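You operate a simulated robot arm through the tools that you are given. There is no shell and no other tool.

You run a simulated robot arm. Do the job below in one go: nothing can be reset, and whatever is moved stays where it is left.

JOB
Try the rolls on chucks 2 and 3; shut off the chuck whose roll slips.
Fine: the rest ends down and the sound chuck ends on.

The check looks at the end state, three seconds after you hand in, the way a careful person would. Anything else that was tipped, shoved, dropped, spilled or broken makes it a failure.

ROBOT AND FRAMES
A 7-joint arm with a two-finger parallel gripper, fixed in place. Base frame: the origin is at the foot of the arm, x ahead of it, y to its left, z up; the work surface is at about z = 954. Lengths are in mm, angles in degrees, forces in N, time in s.
Its first joint turns from -149.0 to 149.0 degrees. Payload 3.5 kg.
The TCP is the grasp point between the finger pads, 23 mm short of the fingertips. In the tool frame z runs along the fingers and y along their closing line. Largest opening 94 mm; finger width 38, thickness 10; the body of the gripper, 54 by 96 mm, starts 39 mm behind the TCP.
Orientation is that of the tool frame in the base frame, as a unit quaternion [x, y, z, w]. With the fingers straight down and closing along the base's y, the tool's x points along the base's -x, its y along +y and its z along -z.

CONTROLS
- The arm moves only by the tool send_rows. Its argument "motion" is a list of rows, each a list of 2 entries, a list of its own where there are three numbers: the shift along the tool's x, y, z in mm, then the turn, a rotation vector about the tool's x, y, z in degrees. In form: [[[dx, dy, dz], [ax, ay, az]], ...]. A call has 1 to 20 rows; each row shifts and turns the commanded pose from where the row before left it, along the tool's axes as they then stand. "claw" is the closure, from 0 (fully open) to 1 (shut), set as the call begins (left out, the last holds). Rows are played at 5 a second. More than 50 mm and 8.6 degrees between two rows, or a gripper value outside its range, and nothing of the call is played. Where a pose cannot be reached the arm comes as near as it can. A force on the tool above 40 N (or 10 N above the force at the start of the call, whichever is more), or a blocked arm, ends the call early, and 0.2 s more pass. Each finger travels about 153 mm/s and halts on what it meets, pressing with about 32 N; the grip force reading is that of the motor and also rises with nothing between the fingers. The clock runs only during rows and for 0.2 s after the last one: add rows that do not move to give the fingers time. It gives the time, the measured TCP pose, the force on the tool (base axes), the opening and the grip force at its end, in the units of the frame above (readings bear some noise), with the torque about the TCP (base axes, N m) and any sound that the robot's microphone picked up, and new pictures: "pictures" is both (left out), scene, wrist or none.
- Cameras (640 x 400 px; columns grow to the right, rows downward): "scene" is fixed at [51.1, -499.4, 1665.4]; the picture's right is [0.53, -0.85, 0.00], its down [-0.50, -0.31, -0.81] and it looks along [0.69, 0.43, -0.59] (base axes); focal length 339 px, centre (320, 200). "wrist" rides on the gripper at [86, 16, -74] in the tool frame; the picture's right is [-0.18, 0.98, 0.00], its down [-0.58, -0.11, -0.81] and it looks along [-0.79, -0.15, 0.59] (tool axes); focal length 243 px, centre (320, 200). There is no depth. A picture from a camera that has moved, and an enlarged one, comes with that camera's place and axes in the base frame and with its lens.
- close_up(camera, box): a new picture of the part [left, top, right, bottom] of that camera's present view, enlarged. The clock stands still meanwhile.
- sign_off(): hands the job in; it is judged then, once.

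Nothing tells you positions but the pictures and the camera data. Unless the task says otherwise, let go and move clear before handing in.

The tools are called after "Call:" as a command line: name --argument value ..., lists and objects as JSON in quotes. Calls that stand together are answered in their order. send_rows: Moves the arm, as the interface text tells. Its arguments: {"type":"object","properties":{"motion":{"type":"array","items":{"type":"array"}},"claw":{"type":"number"},"pictures":{"type":"string","enum":["both","scene","wrist","none"]}},"required":["motion"]} The other tools are called the same way: close_up (camera, box) takes an enlarged picture of a part of a camera's view; sign_off () hands the job in.

At the start:

```text
time_s: 0.0
tcp_pos: [1098.0, 31.2, 1129.2]
orientation: [0.0, 1.0, 0.0, 0.001]
force: [1.2, 0.4, 0.2]
ft_torque: [0.03, 0.0, 0.0]
finger_gap: 94.1
finger_force: 0.1
```

scene: 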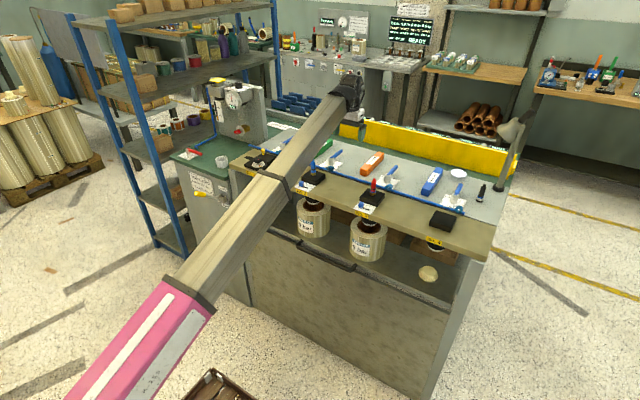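
wrist: 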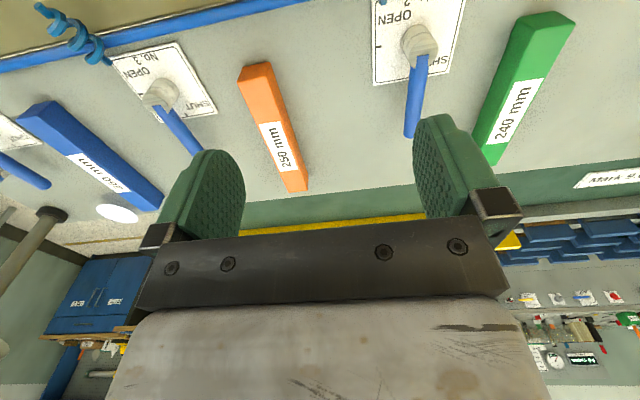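

I see a bench with four valves (open/shut levers with plates), gauge blocks in various colours, and rolls hanging under a shelf. I'll look closer before moving.

Call:
close_up --camera "scene" --box '[230, 120, 390, 220]'

Call:
close_up --camera "scene" --box '[340, 130, 500, 230]'

Call:
close_up --camera "scene" --box '[280, 180, 480, 305]'

Call:
close_up --camera "wrist" --box '[0, 0, 320, 200]'

Call:
close_up --camera "wrist" --box '[320, 0, 640, 200]'

Call:
close_up --camera "scene" --box '[160, 70, 320, 220]'

Call:
close_up --camera "scene" --box '[270, 0, 450, 110]'

```text
4.00 times, centred on (310, 170) of scene
camera zoom: at [51.1, -499.4, 1665.4], right [0.53, -0.85, 0.0], down [-0.5, -0.31, -0.81], along [0.69, 0.43, -0.59], focal length 1356 px, centre (360, 320)
```

zoom: 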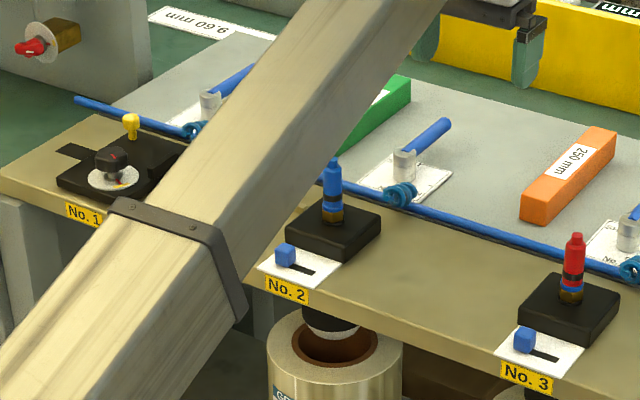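

```text
4.00 times, centred on (420, 180) of scene
camera zoom: at [51.1, -499.4, 1665.4], right [0.53, -0.85, 0.0], down [-0.5, -0.31, -0.81], along [0.69, 0.43, -0.59], focal length 1356 px, centre (-80, 280)
```

zoom: 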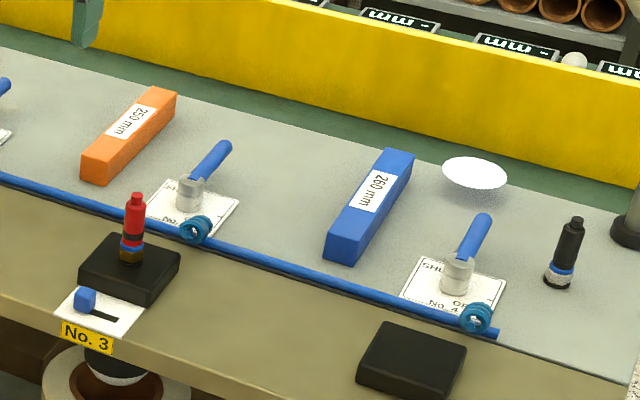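

```text
3.20 times, centred on (380, 242) of scene
camera zoom: at [51.1, -499.4, 1665.4], right [0.53, -0.85, 0.0], down [-0.5, -0.31, -0.81], along [0.69, 0.43, -0.59], focal length 1085 px, centre (128, 64)
```

zoom: 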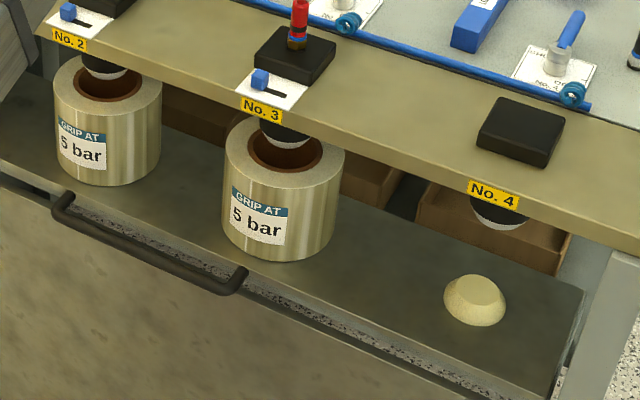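

```text
2.00 times, centred on (160, 100) of wrist
camera zoom: at [1008.5, 48.7, 1203.9], right [0.18, 0.98, 0.0], down [0.58, -0.11, 0.81], along [0.79, -0.15, -0.59], focal length 485 px, centre (640, 400)
```

zoom: 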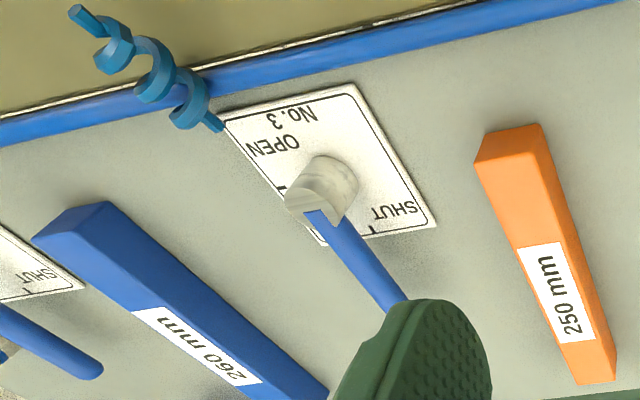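

```text
2.00 times, centred on (480, 100) of wrist
camera zoom: at [1008.5, 48.7, 1203.9], right [0.18, 0.98, 0.0], down [0.58, -0.11, 0.81], along [0.79, -0.15, -0.59], focal length 485 px, centre (0, 400)
```

zoom: 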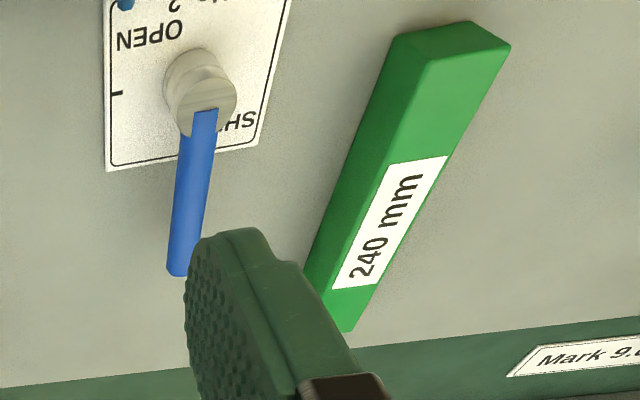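

```text
2.67 times, centred on (240, 145) of scene
camera zoom: at [51.1, -499.4, 1665.4], right [0.53, -0.85, 0.0], down [-0.5, -0.31, -0.81], along [0.69, 0.43, -0.59], focal length 904 px, centre (533, 347)
```

zoom: 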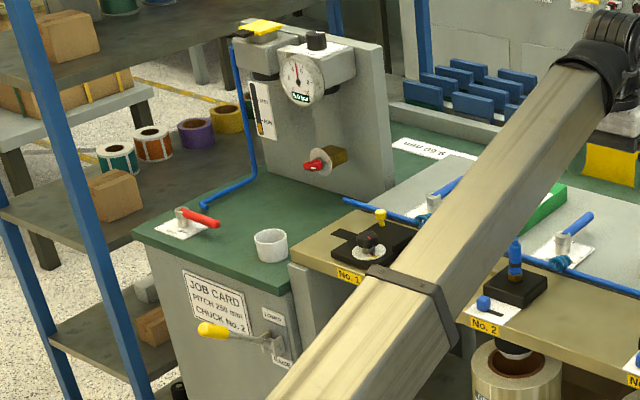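

```text
3.56 times, centred on (360, 55) of scene
camera zoom: at [51.1, -499.4, 1665.4], right [0.53, -0.85, 0.0], down [-0.5, -0.31, -0.81], along [0.69, 0.43, -0.59], focal length 1205 px, centre (178, 716)
```

zoom: 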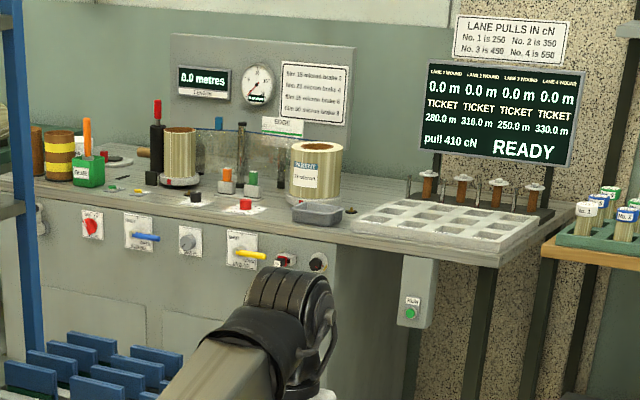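

Next I'll examine the left-hand control column, the job card, the lever plates and the rolls more closely.

Call:
close_up --camera "scene" --box '[200, 75, 270, 145]'

Call:
close_up --camera "scene" --box '[160, 135, 280, 215]'

Call:
close_up --camera "scene" --box '[180, 160, 240, 200]'

Call:
close_up --camera "scene" --box '[275, 185, 345, 245]'

Call:
close_up --camera "scene" --box '[340, 200, 420, 270]'

Call:
close_up --camera "scene" --box '[350, 110, 520, 180]'

Call:
close_up --camera "wrist" --box '[480, 160, 640, 400]'

```text
5.71 times, centred on (235, 110) of scene
camera zoom: at [51.1, -499.4, 1665.4], right [0.53, -0.85, 0.0], down [-0.5, -0.31, -0.81], along [0.69, 0.43, -0.59], focal length 1937 px, centre (806, 714)
```

zoom: 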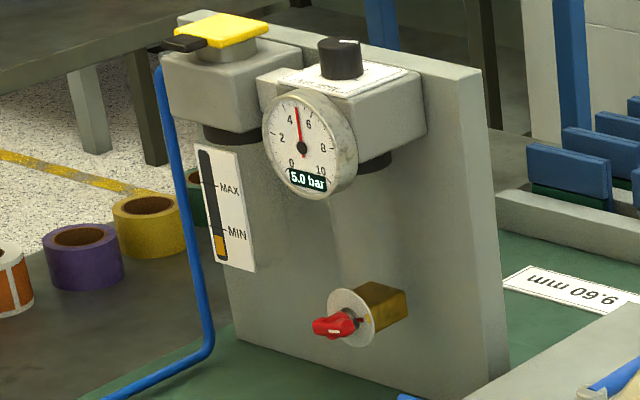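

```text
5.00 times, centred on (220, 175) of scene
camera zoom: at [51.1, -499.4, 1665.4], right [0.53, -0.85, 0.0], down [-0.5, -0.31, -0.81], along [0.69, 0.43, -0.59], focal length 1695 px, centre (820, 325)
```

zoom: 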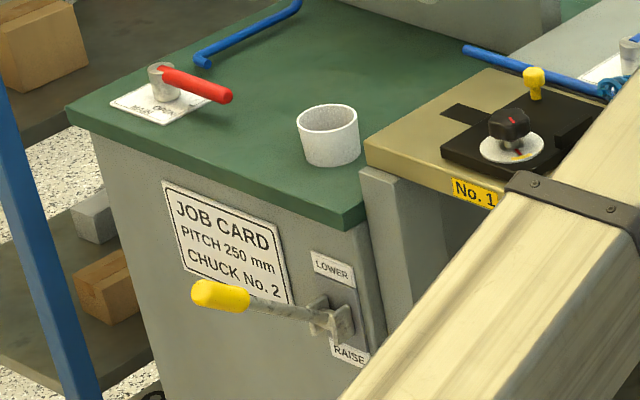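

```text
10.00 times, centred on (210, 180) of scene
camera zoom: at [51.1, -499.4, 1665.4], right [0.53, -0.85, 0.0], down [-0.5, -0.31, -0.81], along [0.69, 0.43, -0.59], focal length 3390 px, centre (1420, 400)
```

zoom: 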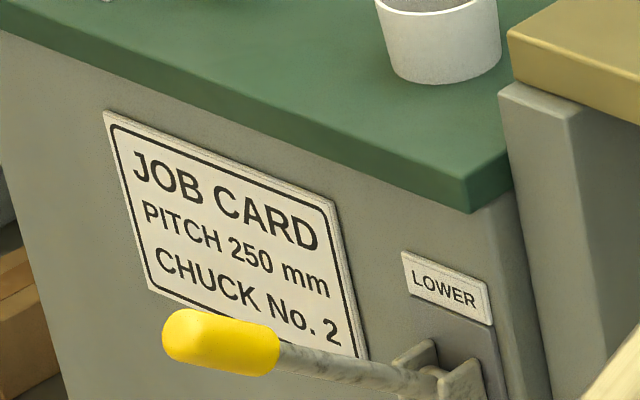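

```text
6.67 times, centred on (310, 215) of scene
camera zoom: at [51.1, -499.4, 1665.4], right [0.53, -0.85, 0.0], down [-0.5, -0.31, -0.81], along [0.69, 0.43, -0.59], focal length 2260 px, centre (387, 100)
```

zoom: 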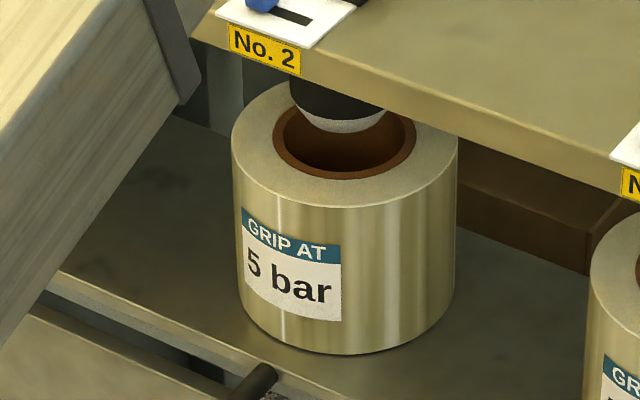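

```text
5.71 times, centred on (380, 235) of scene
camera zoom: at [51.1, -499.4, 1665.4], right [0.53, -0.85, 0.0], down [-0.5, -0.31, -0.81], along [0.69, 0.43, -0.59], focal length 1937 px, centre (-23, 0)
```

zoom: 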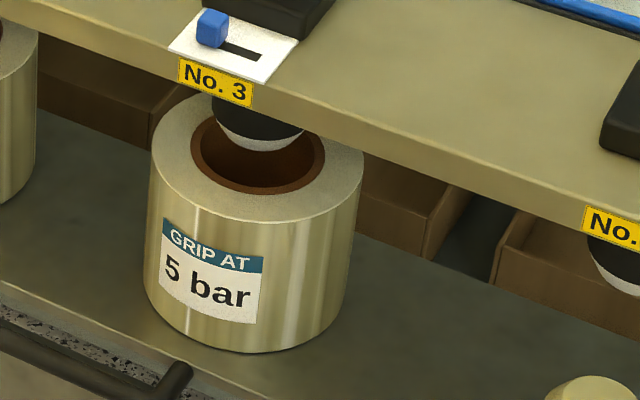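

```text
3.76 times, centred on (435, 145) of scene
camera zoom: at [51.1, -499.4, 1665.4], right [0.53, -0.85, 0.0], down [-0.5, -0.31, -0.81], along [0.69, 0.43, -0.59], focal length 1276 px, centre (-113, 407)
```

zoom: 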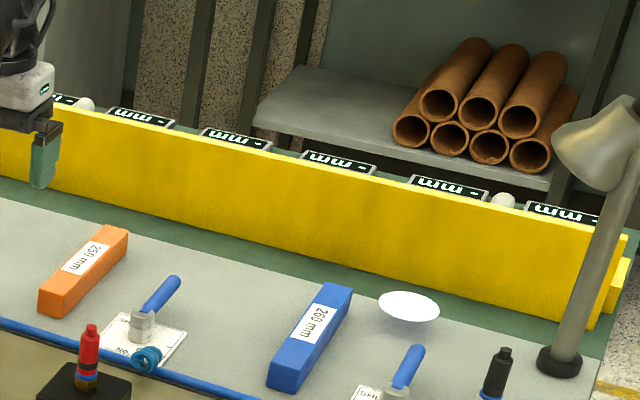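

```text
1.67 times, centred on (560, 280) of wrist
camera zoom: at [1008.5, 48.7, 1203.9], right [0.18, 0.98, 0.0], down [0.58, -0.11, 0.81], along [0.79, -0.15, -0.59], focal length 404 px, centre (-80, 67)
```

zoom: 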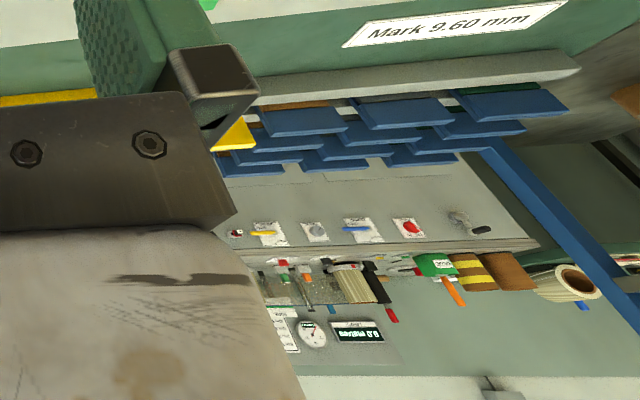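

The beam front is around x=880. The chuck valve hubs sit near z=1000, with hub 2 at about (1096, 104), and the rest lever is on the left cabinet near (790, 400, 870). I'll raise the arm and draw it back to get a clear view of everything.

Call:
send_rows --motion '[[[0, 0, -40], [0, 0, 0]], [[0, 0, -40], [0, 0, 0]], [[45, 0, 0], [0, 0, 0]], [[45, 0, 0], [0, 0, 0]], [[45, 0, 0], [0, 0, 0]], [[45, 0, 0], [0, 0, 0]], [[45, 0, 0], [0, 0, 0]], [[45, 0, 0], [0, 0, 0]], [[45, 0, 0], [0, 0, 0]], [[45, 0, 0], [0, 0, 0]], [[45, 0, 0], [0, 0, 0]], [[0, 0, 0], [0, 0, 0]]]'

```text
time_s: 0.6
tcp_pos: [1098.4, 29.6, 1207.5]
orientation: [0.002, 1.0, -0.003, 0.007]
force: [6.1, -0.2, -10.3]
ft_torque: [-0.22, -0.46, -0.09]
finger_gap: 93.9
finger_force: 0.2
stopped in row 3: the force on the tool passed its limit at 52 N (the readings are from after the stop); the commanded pose is now the measured one
camera wrist: at [1008.9, 46.6, 1279.9], right [0.19, 0.98, 0.0], down [0.57, -0.11, 0.81], along [0.8, -0.15, -0.58], focal length 243 px, centre (320, 200)
```

scene: 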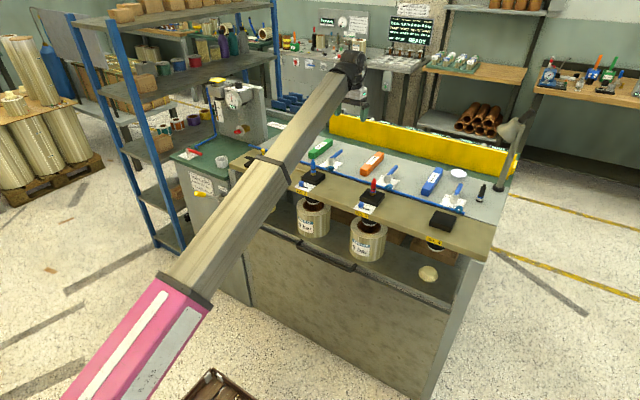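
wrist: 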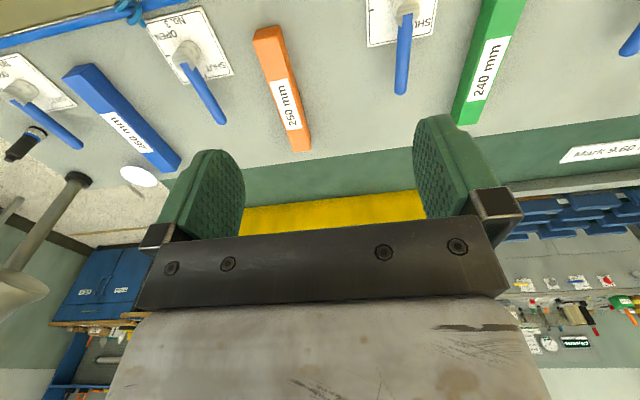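

The stop looks like it came from the abrupt change of direction, since nothing is near the tool. I'll retreat more gently.

Call:
send_rows --motion '[[[5, 0, 0], [0, 0, 0]], [[10, 0, 0], [0, 0, 0]], [[15, 0, 0], [0, 0, 0]], [[20, 0, 0], [0, 0, 0]], [[25, 0, 0], [0, 0, 0]], [[25, 0, 0], [0, 0, 0]], [[25, 0, 0], [0, 0, 0]], [[25, 0, 0], [0, 0, 0]], [[25, 0, 0], [0, 0, 0]], [[25, 0, 0], [0, 0, 0]], [[25, 0, 0], [0, 0, 0]], [[25, 0, 0], [0, 0, 0]], [[25, 0, 0], [0, 0, 0]], [[25, 0, 0], [0, 0, 0]], [[25, 0, 0], [0, 0, 0]], [[20, 0, 0], [0, 0, 0]], [[15, 0, 0], [0, 0, 0]], [[10, 0, 0], [0, 0, 0]], [[5, 0, 0], [0, 0, 0]], [[0, 0, 0], [0, 0, 0]]]'

```text
time_s: 1.3
tcp_pos: [1081.0, 29.6, 1206.2]
orientation: [0.002, 1.0, -0.002, 0.009]
force: [5.9, -0.7, -10.2]
ft_torque: [-0.22, -0.45, -0.08]
finger_gap: 94.1
finger_force: 0.1
stopped in row 3: the force on the tool passed its limit at 44 N (the readings are from after the stop); the commanded pose is now the measured one
camera wrist: at [991.3, 46.8, 1279.8], right [0.19, 0.98, 0.0], down [0.57, -0.11, 0.82], along [0.8, -0.15, -0.58], focal length 243 px, centre (320, 200)
```

scene: 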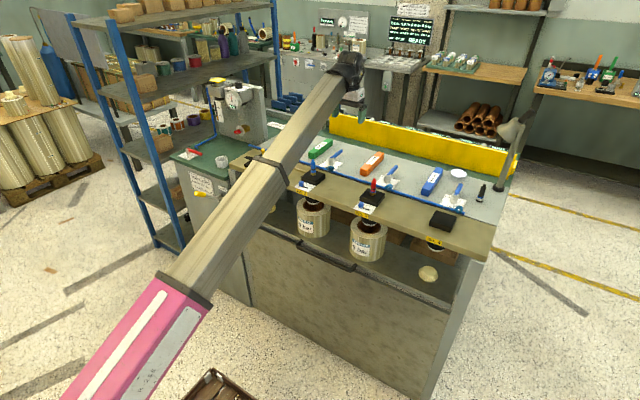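
wrist: 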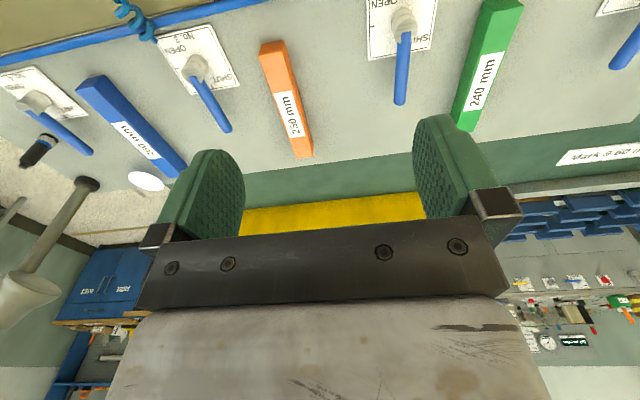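

The force hasn't returned to zero, so I'll hold still and see whether it settles.

Call:
send_rows --motion '[[[0, 0, 0], [0, 0, 0]], [[0, 0, 0], [0, 0, 0]], [[0, 0, 0], [0, 0, 0]], [[0, 0, 0], [0, 0, 0]], [[0, 0, 0], [0, 0, 0]]]' --pictures "none"

Call:
close_up --camera "scene" --box '[300, 30, 420, 140]'

```text
time_s: 2.5
tcp_pos: [1080.8, 29.1, 1206.2]
orientation: [0.002, 1.0, -0.002, 0.009]
force: [11.1, -0.2, -23.7]
ft_torque: [-0.71, -1.33, -0.29]
finger_gap: 93.8
finger_force: 0.0
```

```text
3.64 times, centred on (360, 85) of scene
camera zoom: at [51.1, -499.4, 1665.4], right [0.53, -0.85, 0.0], down [-0.5, -0.31, -0.81], along [0.69, 0.43, -0.59], focal length 1233 px, centre (174, 618)
```

zoom: 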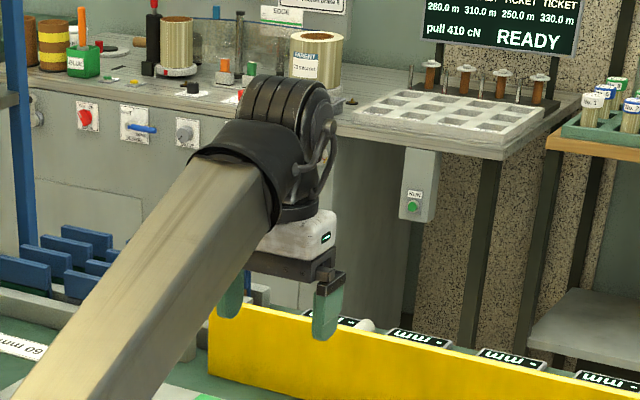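

The steady force suggests the hand is pressing against the forearm at this height. I'll go back down toward the starting height and see whether it eases.

Call:
send_rows --motion '[[[0, 0, 5], [0, 0, 0]], [[0, 0, 10], [0, 0, 0]], [[0, 0, 10], [0, 0, 0]], [[0, 0, 10], [0, 0, 0]], [[0, 0, 5], [0, 0, 0]], [[0, 0, 0], [0, 0, 0]], [[0, 0, 0], [0, 0, 0]]]' --pictures "none"

```text
time_s: 4.1
tcp_pos: [1081.0, 29.3, 1166.1]
orientation: [0.002, 1.0, -0.003, 0.009]
force: [0.1, 0.3, 0.4]
ft_torque: [0.0, -0.02, -0.01]
finger_gap: 93.9
finger_force: 0.2
```

The contact is gone. I'll retract in x at this height, in small steps.

Call:
send_rows --motion '[[[5, 0, 2], [0, 0, 0]], [[10, 0, 5], [0, 0, 0]], [[15, 0, 5], [0, 0, 0]], [[20, 0, 5], [0, 0, 0]], [[20, 0, 3], [0, 0, 0]], [[20, 0, 0], [0, 0, 0]], [[20, 0, 0], [0, 0, 0]], [[20, 0, 0], [0, 0, 0]], [[20, 0, 0], [0, 0, 0]], [[20, 0, 0], [0, 0, 0]], [[20, 0, 0], [0, 0, 0]], [[15, 0, 0], [0, 0, 0]], [[10, 0, 0], [0, 0, 0]], [[5, 0, 0], [0, 0, 0]], [[0, 0, 0], [0, 0, 0]]]'

```text
time_s: 6.5
tcp_pos: [900.4, 29.7, 1142.3]
orientation: [0.003, 1.0, -0.003, 0.013]
force: [5.8, -1.2, -9.5]
ft_torque: [-0.13, -0.43, -0.02]
finger_gap: 94.1
finger_force: 0.1
stopped in row 11: the force on the tool passed its limit at 46 N (the readings are from after the stop); the commanded pose is now the measured one
camera wrist: at [809.8, 46.7, 1214.8], right [0.19, 0.98, 0.0], down [0.56, -0.11, 0.82], along [0.81, -0.16, -0.57], focal length 243 px, centre (320, 200)
```

scene: 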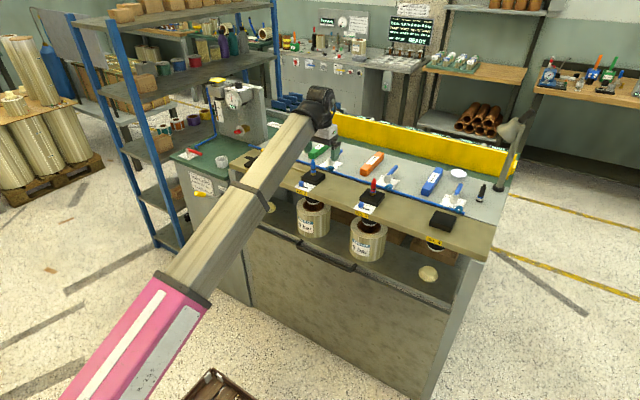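
wrist: 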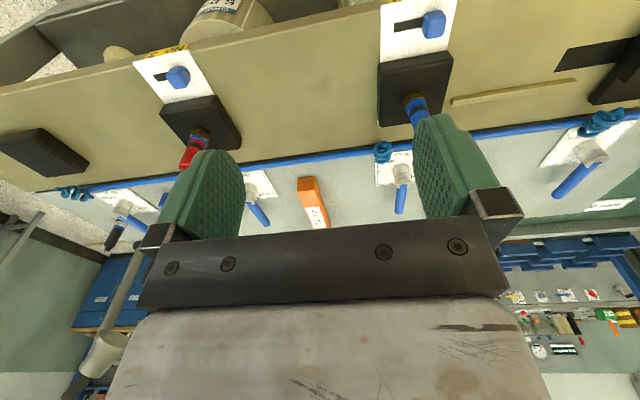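

The same fold limit shows up closer in. Pitching the fingertips forward will open the wrist angle, so I'll do that while drawing back clear of the beam.

Call:
send_rows --motion '[[[-3, 0, 5], [0, -2, 0]], [[-3, 0, 5], [0, -3, 0]], [[0, 0, 0], [0, -4, 0]], [[0, 0, 0], [0, -4, 0]], [[0, 0, 0], [0, -4, 0]], [[0, 0, 0], [0, -4, 0]], [[0, 0, 0], [0, -3, 0]], [[0, 0, 0], [0, -1, 0]], [[0, 0, 0], [0, 0, 0]]]' --pictures "none"

```text
time_s: 8.5
tcp_pos: [906.5, 28.5, 1132.5]
orientation: [0.001, 0.973, -0.003, 0.229]
force: [0.1, -0.2, 0.4]
ft_torque: [-0.01, 0.0, 0.01]
finger_gap: 94.0
finger_force: 0.0
```

Call:
send_rows --motion '[[[4.5, 0, -2.2], [0, 0, 0]], [[9, 0, -4.5], [0, 0, 0]], [[14, 0, -7], [0, 0, 0]], [[17.9, 0, -8.9], [0, 0, 0]], [[17.9, 0, -8.9], [0, 0, 0]], [[17.9, 0, -8.9], [0, 0, 0]], [[17.9, 0, -8.9], [0, 0, 0]], [[17.9, 0, -8.9], [0, 0, 0]], [[17.9, 0, -8.9], [0, 0, 0]], [[17.9, 0, -8.9], [0, 0, 0]], [[17.9, 0, -8.9], [0, 0, 0]], [[17.9, 0, -8.9], [0, 0, 0]], [[14, 0, -7], [0, 0, 0]], [[9, 0, -4.5], [0, 0, 0]], [[4.5, 0, -2.2], [0, 0, 0]], [[0, 0, 0], [0, 0, 0]]]'

```text
time_s: 11.9
tcp_pos: [665.6, 31.0, 1134.4]
orientation: [0.002, 0.974, -0.003, 0.228]
force: [0.0, -0.1, -0.4]
ft_torque: [-0.01, 0.01, -0.01]
finger_gap: 93.9
finger_force: 0.0
camera wrist: at [553.2, 47.9, 1162.1], right [0.17, 0.98, 0.08], down [0.16, -0.1, 0.98], along [0.97, -0.15, -0.18], focal length 243 px, centre (320, 200)
```

scene: 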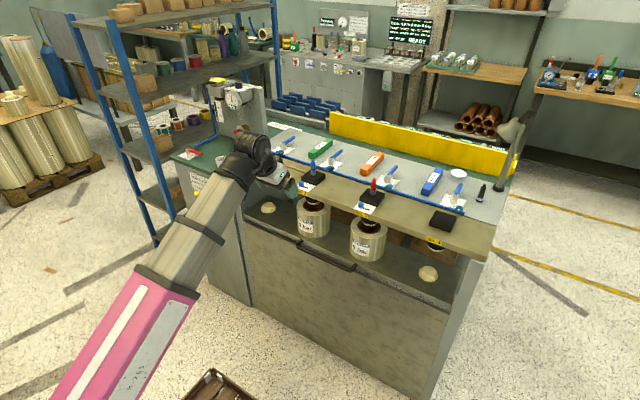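
wrist: 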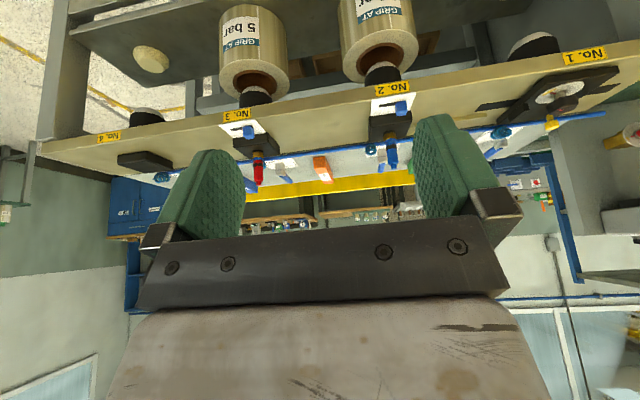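

I now have a clear view of the rolls on the rest under the beam, with pegs at stations 1 and 4. I'll zoom in on the details.

Call:
close_up --camera "wrist" --box '[200, 0, 440, 150]'

Call:
close_up --camera "wrist" --box '[440, 20, 640, 220]'

Call:
close_up --camera "scene" --box '[160, 70, 280, 145]'

Call:
close_up --camera "scene" --box '[170, 140, 230, 180]'

Call:
close_up --camera "scene" --box '[310, 140, 350, 170]'

Call:
close_up --camera "scene" --box '[370, 155, 410, 195]'

Call:
close_up --camera "scene" --box '[430, 175, 480, 220]'

```text
2.67 times, centred on (320, 75) of wrist
camera zoom: at [553.2, 47.9, 1162.1], right [0.17, 0.98, 0.08], down [0.16, -0.1, 0.98], along [0.97, -0.15, -0.18], focal length 647 px, centre (320, 533)
```

zoom: 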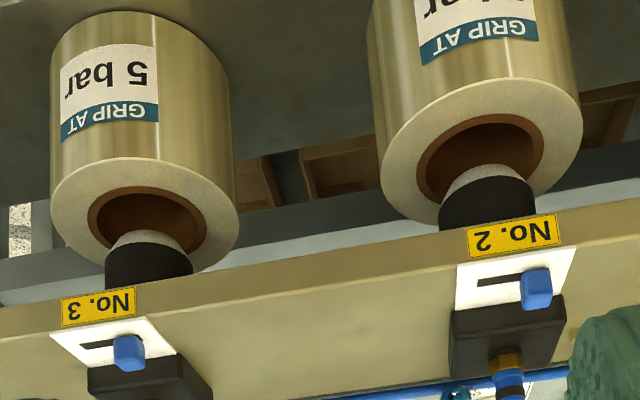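

```text
2.00 times, centred on (540, 120) of wrist
camera zoom: at [553.2, 47.9, 1162.1], right [0.17, 0.98, 0.08], down [0.16, -0.1, 0.98], along [0.97, -0.15, -0.18], focal length 485 px, centre (-120, 360)
```

zoom: 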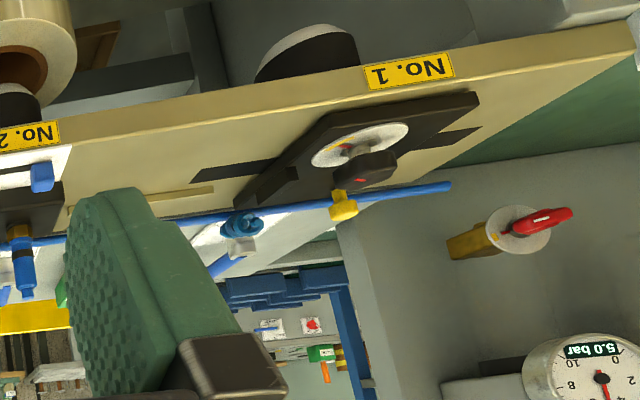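

```text
5.33 times, centred on (220, 108) of scene
camera zoom: at [51.1, -499.4, 1665.4], right [0.53, -0.85, 0.0], down [-0.5, -0.31, -0.81], along [0.69, 0.43, -0.59], focal length 1808 px, centre (853, 693)
```

zoom: 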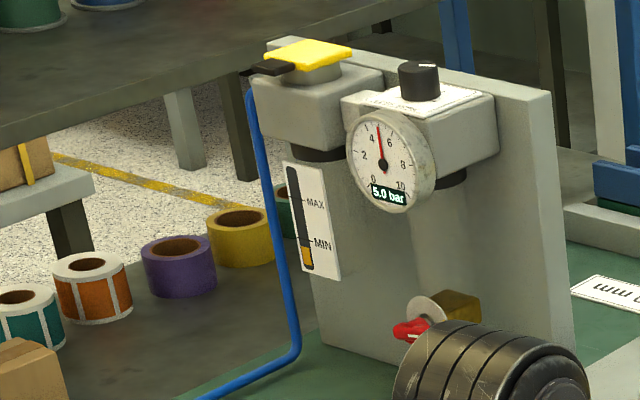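

```text
10.00 times, centred on (200, 160) of scene
camera zoom: at [51.1, -499.4, 1665.4], right [0.53, -0.85, 0.0], down [-0.5, -0.31, -0.81], along [0.69, 0.43, -0.59], focal length 3390 px, centre (1520, 600)
```

zoom: 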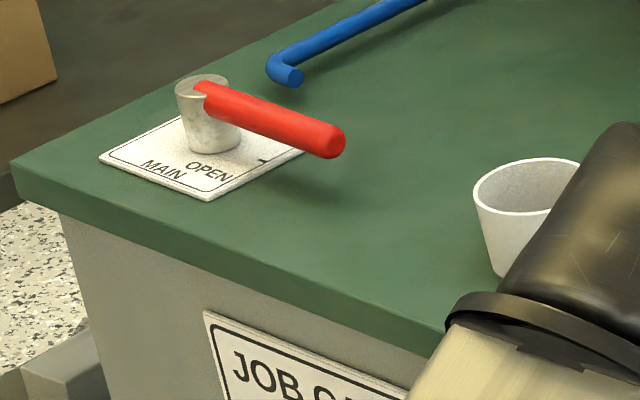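

```text
13.33 times, centred on (330, 155) of scene
camera zoom: at [51.1, -499.4, 1665.4], right [0.53, -0.85, 0.0], down [-0.5, -0.31, -0.81], along [0.69, 0.43, -0.59], focal length 4520 px, centre (187, 800)
```

zoom: 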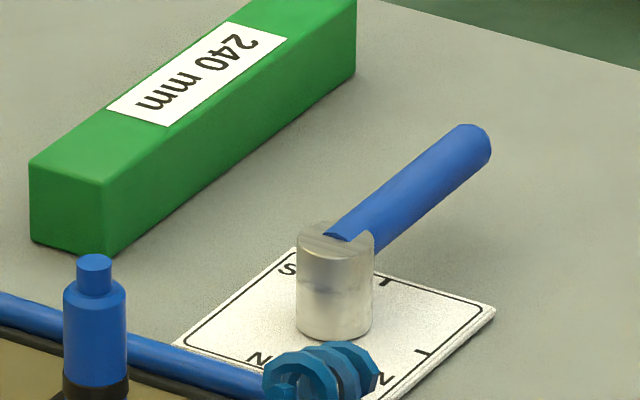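

```text
10.00 times, centred on (390, 175) of scene
camera zoom: at [51.1, -499.4, 1665.4], right [0.53, -0.85, 0.0], down [-0.5, -0.31, -0.81], along [0.69, 0.43, -0.59], focal length 3390 px, centre (-380, 450)
```

zoom: 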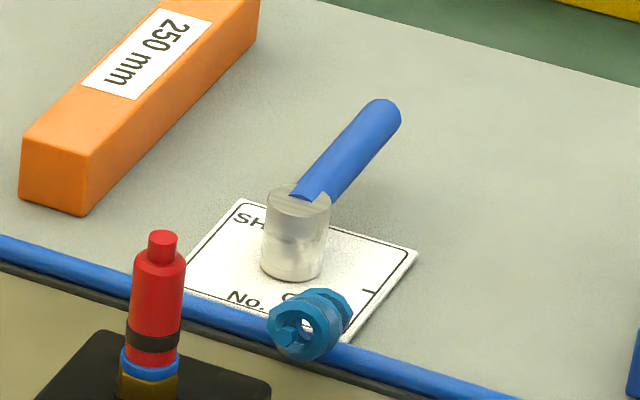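

```text
8.89 times, centred on (455, 198) of scene
camera zoom: at [51.1, -499.4, 1665.4], right [0.53, -0.85, 0.0], down [-0.5, -0.31, -0.81], along [0.69, 0.43, -0.59], focal length 3013 px, centre (-880, 222)
```

zoom: 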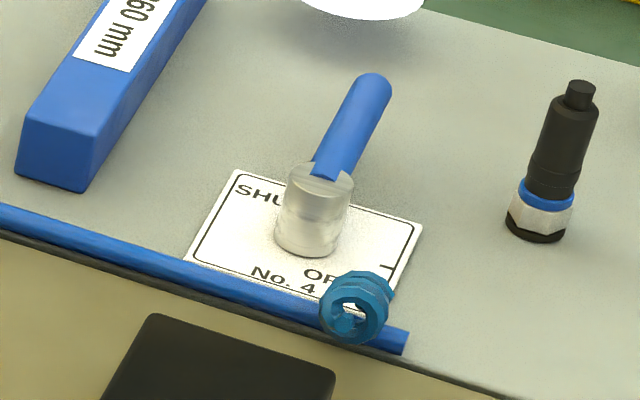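

The rolls sit below the chuck noses, so the rest is currently down, and valves 2, 3 and 4 all point to SHUT. The order is: raise the rest, open 2 and 3, lower the rest and see which roll comes down. I'll move left now to look at the rest lever.

Call:
send_rows --motion '[[[2, 5, 0], [0, 0, 0]], [[4, 12, 0], [0, 0, 0]], [[5, 18, 0], [0, 0, 0]], [[5, 22, 0], [0, 0, 0]], [[5, 22, 0], [0, 0, 0]], [[5, 22, 0], [0, 0, 0]], [[5, 22, 0], [0, 0, 0]], [[5, 22, 0], [0, 0, 0]], [[5, 22, 0], [0, 0, 0]], [[5, 22, 0], [0, 0, 0]], [[5, 22, 0], [0, 0, 0]], [[5, 18, 0], [0, 0, 0]], [[4, 12, 0], [0, 0, 0]], [[2, 5, 0], [0, 0, 0]], [[0, 0, 0], [0, 0, 0]]]'

```text
time_s: 15.1
tcp_pos: [610.0, 277.9, 1103.4]
orientation: [0.001, 0.974, -0.002, 0.228]
force: [-0.5, 0.2, 0.8]
ft_torque: [0.0, 0.01, 0.0]
finger_gap: 94.3
finger_force: 0.1
camera wrist: at [497.8, 294.5, 1131.7], right [0.17, 0.98, 0.08], down [0.16, -0.1, 0.98], along [0.97, -0.15, -0.18], focal length 243 px, centre (320, 200)
```

scene: 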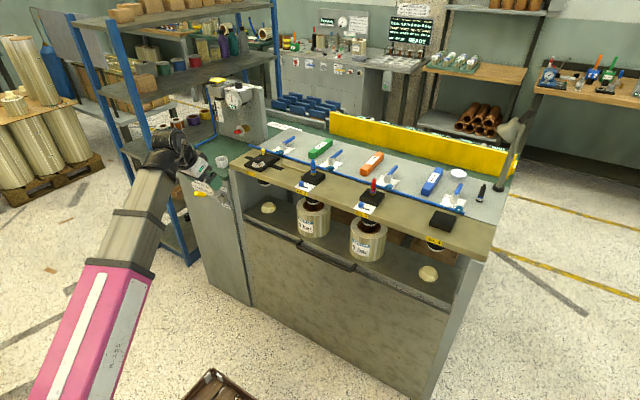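
wrist: 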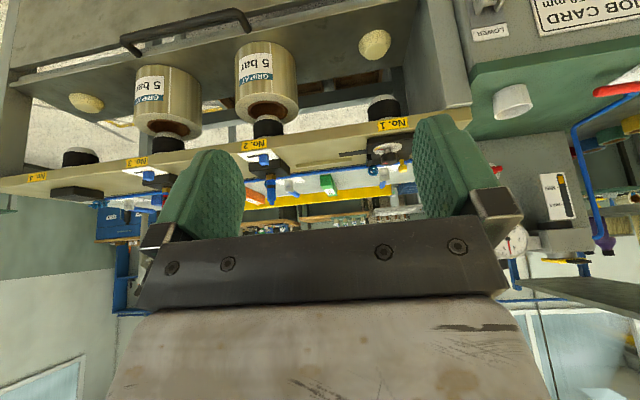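

The bench top on the left sits lower than I first assumed, at about z=865, and the lever is near (910, 550, 745). I'll move down and left for a proper look at it.

Call:
send_rows --motion '[[[2, 3, 3], [0, 0, 0]], [[4, 6, 7], [0, 0, 0]], [[7, 11, 12], [0, 0, 0]], [[9, 14, 16], [0, 0, 0]], [[9, 14, 16], [0, 0, 0]], [[9, 14, 16], [0, 0, 0]], [[9, 14, 16], [0, 0, 0]], [[9, 14, 16], [0, 0, 0]], [[7, 12, 13], [0, 0, 0]], [[6, 10, 9], [0, 0, 0]], [[4, 6, 5], [0, 0, 0]], [[1, 2, 1], [0, 0, 0]], [[0, 0, 0], [0, 0, 0]]]'

```text
time_s: 17.9
tcp_pos: [600.7, 395.3, 954.3]
orientation: [0.002, 0.974, -0.003, 0.228]
force: [-0.2, -0.2, 0.4]
ft_torque: [0.01, -0.04, 0.03]
finger_gap: 94.0
finger_force: 0.0
camera wrist: at [488.0, 412.9, 982.0], right [0.17, 0.98, 0.08], down [0.16, -0.1, 0.98], along [0.97, -0.15, -0.18], focal length 243 px, centre (320, 200)
```

scene: 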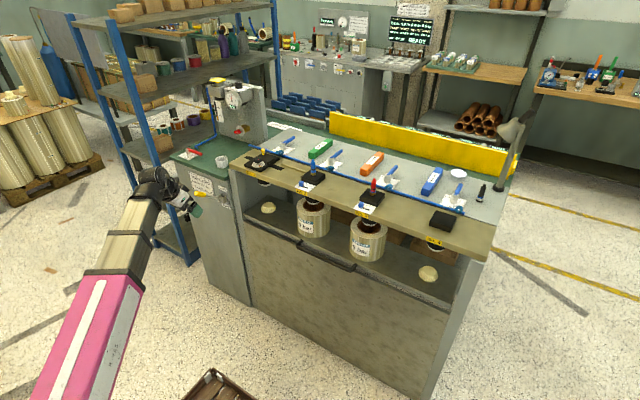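
wrist: 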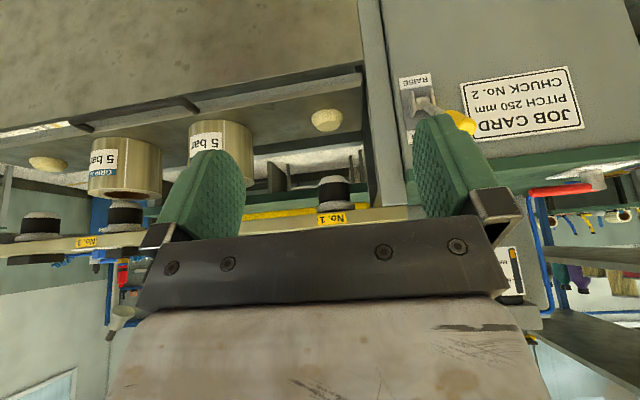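

I place the lever pivot at about (910, 542, 744), with the yellow grip's tip at about (800, 554, 841), angled up toward LOWER. I'll pitch the tool to 45° so it lines up with the handle, and stand off in line with it.

Call:
send_rows --motion '[[[0, 0, 0], [0, -2, 0]], [[0, 0, 0], [0, -4, 0]], [[0, 0, 0], [0, -4, 0]], [[0, 0, 0], [0, -4, 0]], [[0, 0, 0], [0, -3, 0]], [[0, 0, 0], [0, -1.5, 0]], [[-2, 5, 2], [0, 0, 0]], [[-4, 10, 4], [0, 0, 0]], [[-7, 16, 7], [0, 0, 0]], [[-8, 20, 8], [0, 0, 0]], [[-8, 20, 8], [0, 0, 0]], [[-8, 20, 8], [0, 0, 0]], [[-8, 20, 8], [0, 0, 0]], [[-7, 18, 7], [0, 0, 0]], [[-6, 14, 6], [0, 0, 0]], [[-4, 9, 4], [0, 0, 0]], [[-2, 5, 2], [0, 0, 0]], [[0, 0, 0], [0, 0, 0]]]'

```text
time_s: 21.7
tcp_pos: [690.5, 552.2, 952.8]
orientation: [0.002, 0.924, -0.003, 0.382]
force: [0.1, -0.5, 0.5]
ft_torque: [0.0, 0.01, 0.0]
finger_gap: 94.1
finger_force: 0.0
camera wrist: at [575.4, 570.3, 944.6], right [0.13, 0.98, 0.13], down [-0.16, -0.1, 0.98], along [0.98, -0.15, 0.14], focal length 243 px, centre (320, 200)
```

scene: 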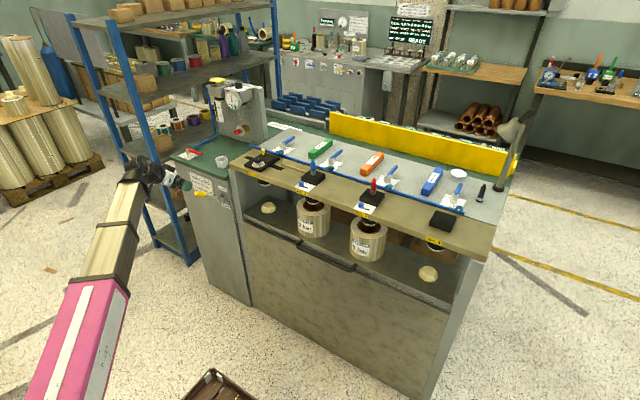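
wrist: 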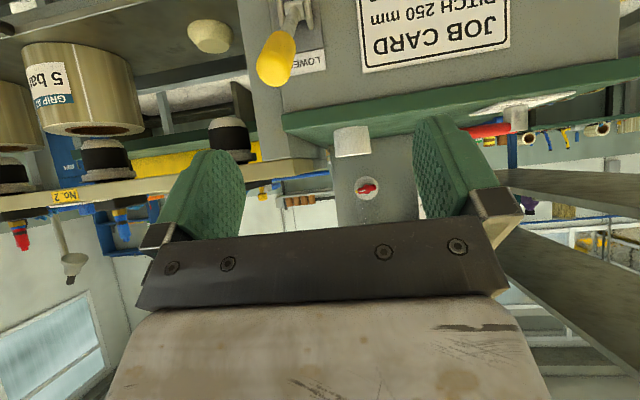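

The new view triangulates the grip tip to about (765, 515, 870) and the pivot to about (883, 519, 765). I'll check that with close-ups.

Call:
close_up --camera "wrist" --box '[200, 0, 360, 100]'

Call:
close_up --camera "scene" --box '[150, 150, 250, 220]'

```text
4.00 times, centred on (280, 50) of wrist
camera zoom: at [575.4, 570.3, 944.6], right [0.13, 0.98, 0.13], down [-0.16, -0.1, 0.98], along [0.98, -0.15, 0.14], focal length 970 px, centre (480, 800)
```

zoom: 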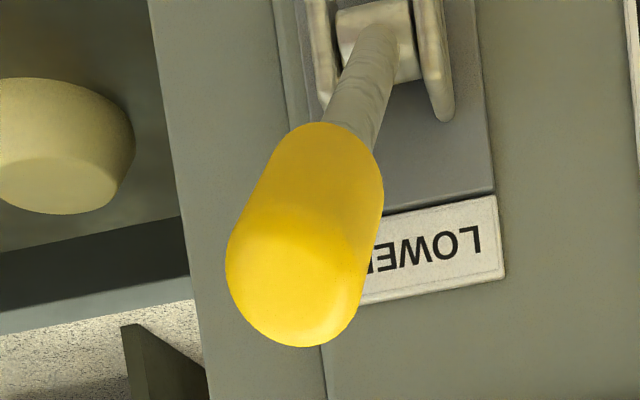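

```text
5.71 times, centred on (200, 185) of scene
camera zoom: at [51.1, -499.4, 1665.4], right [0.53, -0.85, 0.0], down [-0.5, -0.31, -0.81], along [0.69, 0.43, -0.59], focal length 1937 px, centre (1006, 286)
```

zoom: 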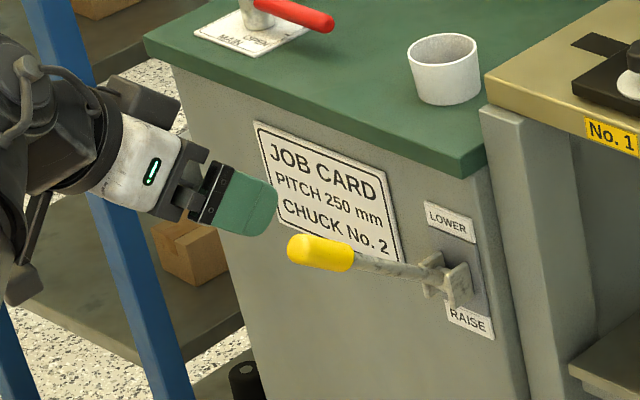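

The geometry agrees. I'll move to the standoff in line with the handle and check the alignment.

Call:
send_rows --motion '[[[0, -4, 5], [0, 0, 0]], [[0, -6, 9], [0, 0, 0]], [[1, -7, 14], [0, 0, 0]], [[1, -7, 14], [0, 0, 0]], [[1, -6, 14], [0, 0, 0]], [[1, -4, 9], [0, 0, 0]], [[0, -2, 4], [0, 0, 0]], [[0, 0, 0], [0, 0, 0]]]'

Call:
close_up --camera "wrist" --box '[160, 0, 480, 200]'

Call:
close_up --camera "scene" --box '[150, 150, 250, 220]'

```text
time_s: 23.5
tcp_pos: [738.3, 516.4, 900.8]
orientation: [0.001, 0.924, -0.003, 0.381]
force: [0.3, 0.0, 0.6]
ft_torque: [0.02, 0.04, -0.01]
finger_gap: 94.2
finger_force: 0.1
camera wrist: at [622.7, 533.2, 893.1], right [0.13, 0.98, 0.13], down [-0.16, -0.1, 0.98], along [0.98, -0.15, 0.14], focal length 243 px, centre (320, 200)
```

scene: 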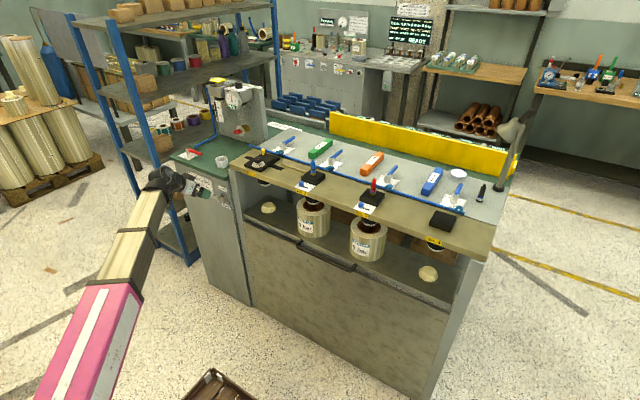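
wrist: 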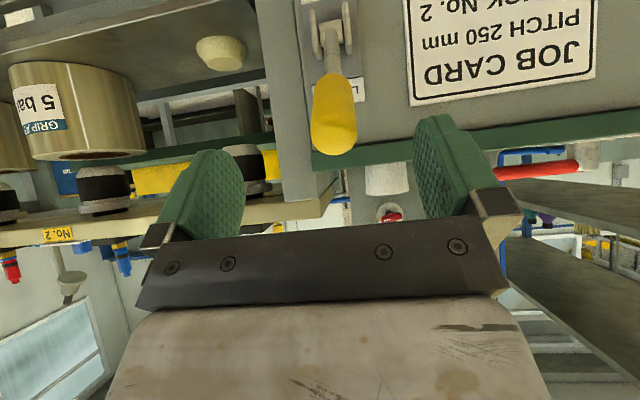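

```text
2.00 times, centred on (320, 100) of wrist
camera zoom: at [622.7, 533.2, 893.1], right [0.13, 0.98, 0.13], down [-0.16, -0.1, 0.98], along [0.98, -0.15, 0.14], focal length 485 px, centre (320, 400)
```

zoom: 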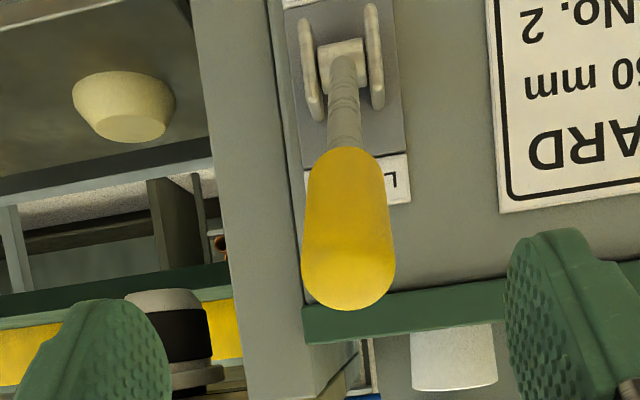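

```text
5.71 times, centred on (200, 185) of scene
camera zoom: at [51.1, -499.4, 1665.4], right [0.53, -0.85, 0.0], down [-0.5, -0.31, -0.81], along [0.69, 0.43, -0.59], focal length 1937 px, centre (1006, 286)
```

zoom: 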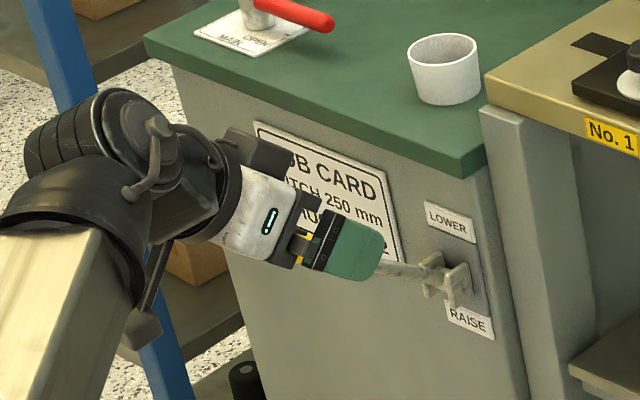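

Correcting the close-up scaling puts the grip tip at about (738, 525, 882) and the pivot at about (867, 526, 776). I'll advance onto the grip with a small shift in y.

Call:
send_rows --motion '[[[2, 2, 5], [0, 0, 0]], [[3, 2.6, 9], [0, 0, 0]], [[3, 2, 10], [0, 0, 0]], [[2, 2, 9], [0, 0, 0]], [[1, 0, 4], [0, 0, 0]], [[0, 0, 0], [0, 0, 0]]]'

Call:
close_up --camera "wrist" --box '[160, 0, 480, 200]'

Call:
close_up --camera "scene" --box '[144, 150, 256, 220]'

```text
time_s: 24.9
tcp_pos: [754.8, 524.7, 867.3]
orientation: [0.001, 0.924, -0.003, 0.382]
force: [0.4, 0.1, -0.3]
ft_torque: [0.03, 0.03, 0.02]
finger_gap: 93.9
finger_force: 0.0
camera wrist: at [640.4, 541.4, 858.8], right [0.13, 0.98, 0.12], down [-0.16, -0.1, 0.98], along [0.98, -0.15, 0.14], focal length 243 px, centre (320, 200)
```

scene: 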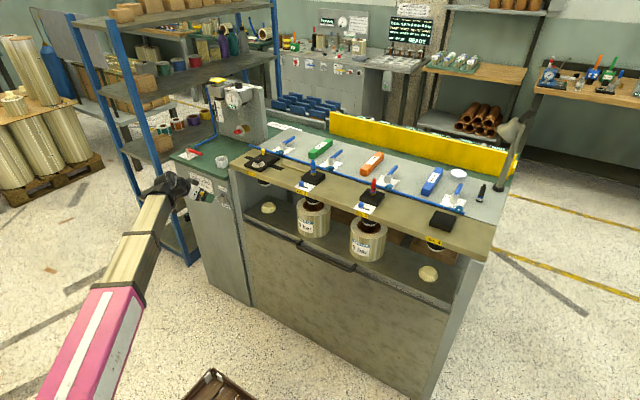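
wrist: 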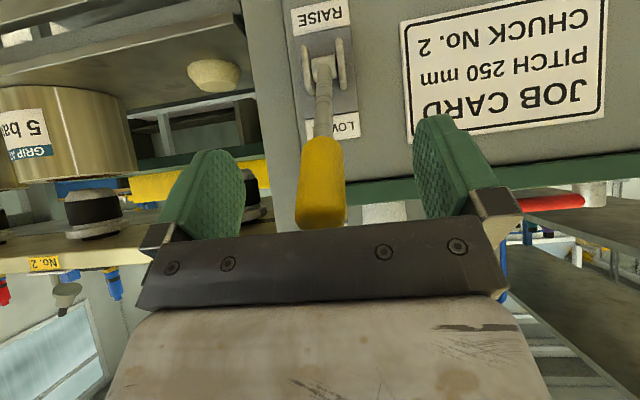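

```text
2.00 times, centred on (320, 100) of wrist
camera zoom: at [640.4, 541.4, 858.8], right [0.13, 0.98, 0.12], down [-0.16, -0.1, 0.98], along [0.98, -0.15, 0.14], focal length 485 px, centre (320, 400)
```

zoom: 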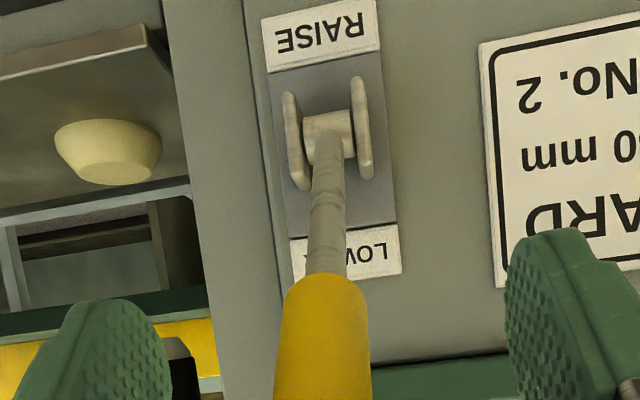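

```text
5.71 times, centred on (200, 185) of scene
camera zoom: at [51.1, -499.4, 1665.4], right [0.53, -0.85, 0.0], down [-0.5, -0.31, -0.81], along [0.69, 0.43, -0.59], focal length 1937 px, centre (1006, 286)
```

zoom: 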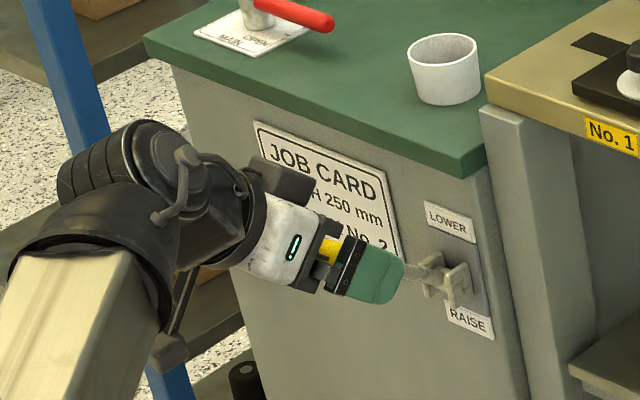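

The handle is centred between the fingers, so I'll close on it.

Call:
send_rows --motion '[[[0, 0, 0], [0, 0, 0]], [[0, 0, 0], [0, 0, 0]], [[0, 0, 0], [0, 0, 0]], [[0, 0, 0], [0, 0, 0]]]' --claw 1 --pictures "wrist"

```text
time_s: 25.9
tcp_pos: [755.1, 525.6, 866.6]
orientation: [0.001, 0.924, -0.002, 0.382]
force: [-0.8, 7.6, -0.6]
ft_torque: [0.99, 0.0, 1.11]
finger_gap: 21.5
finger_force: 44.8
camera wrist: at [640.4, 542.2, 858.8], right [0.13, 0.98, 0.13], down [-0.16, -0.1, 0.98], along [0.98, -0.15, 0.14], focal length 243 px, centre (320, 200)
```

wrist: 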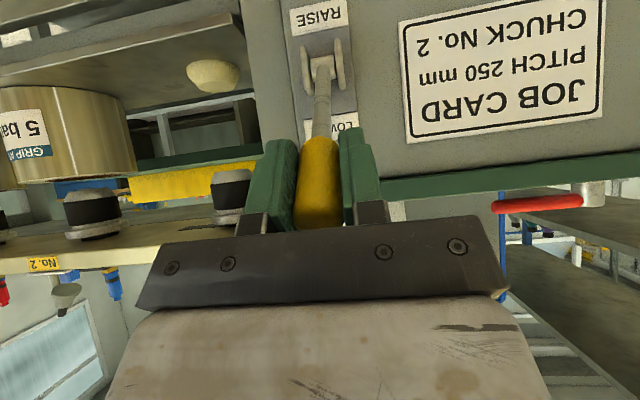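

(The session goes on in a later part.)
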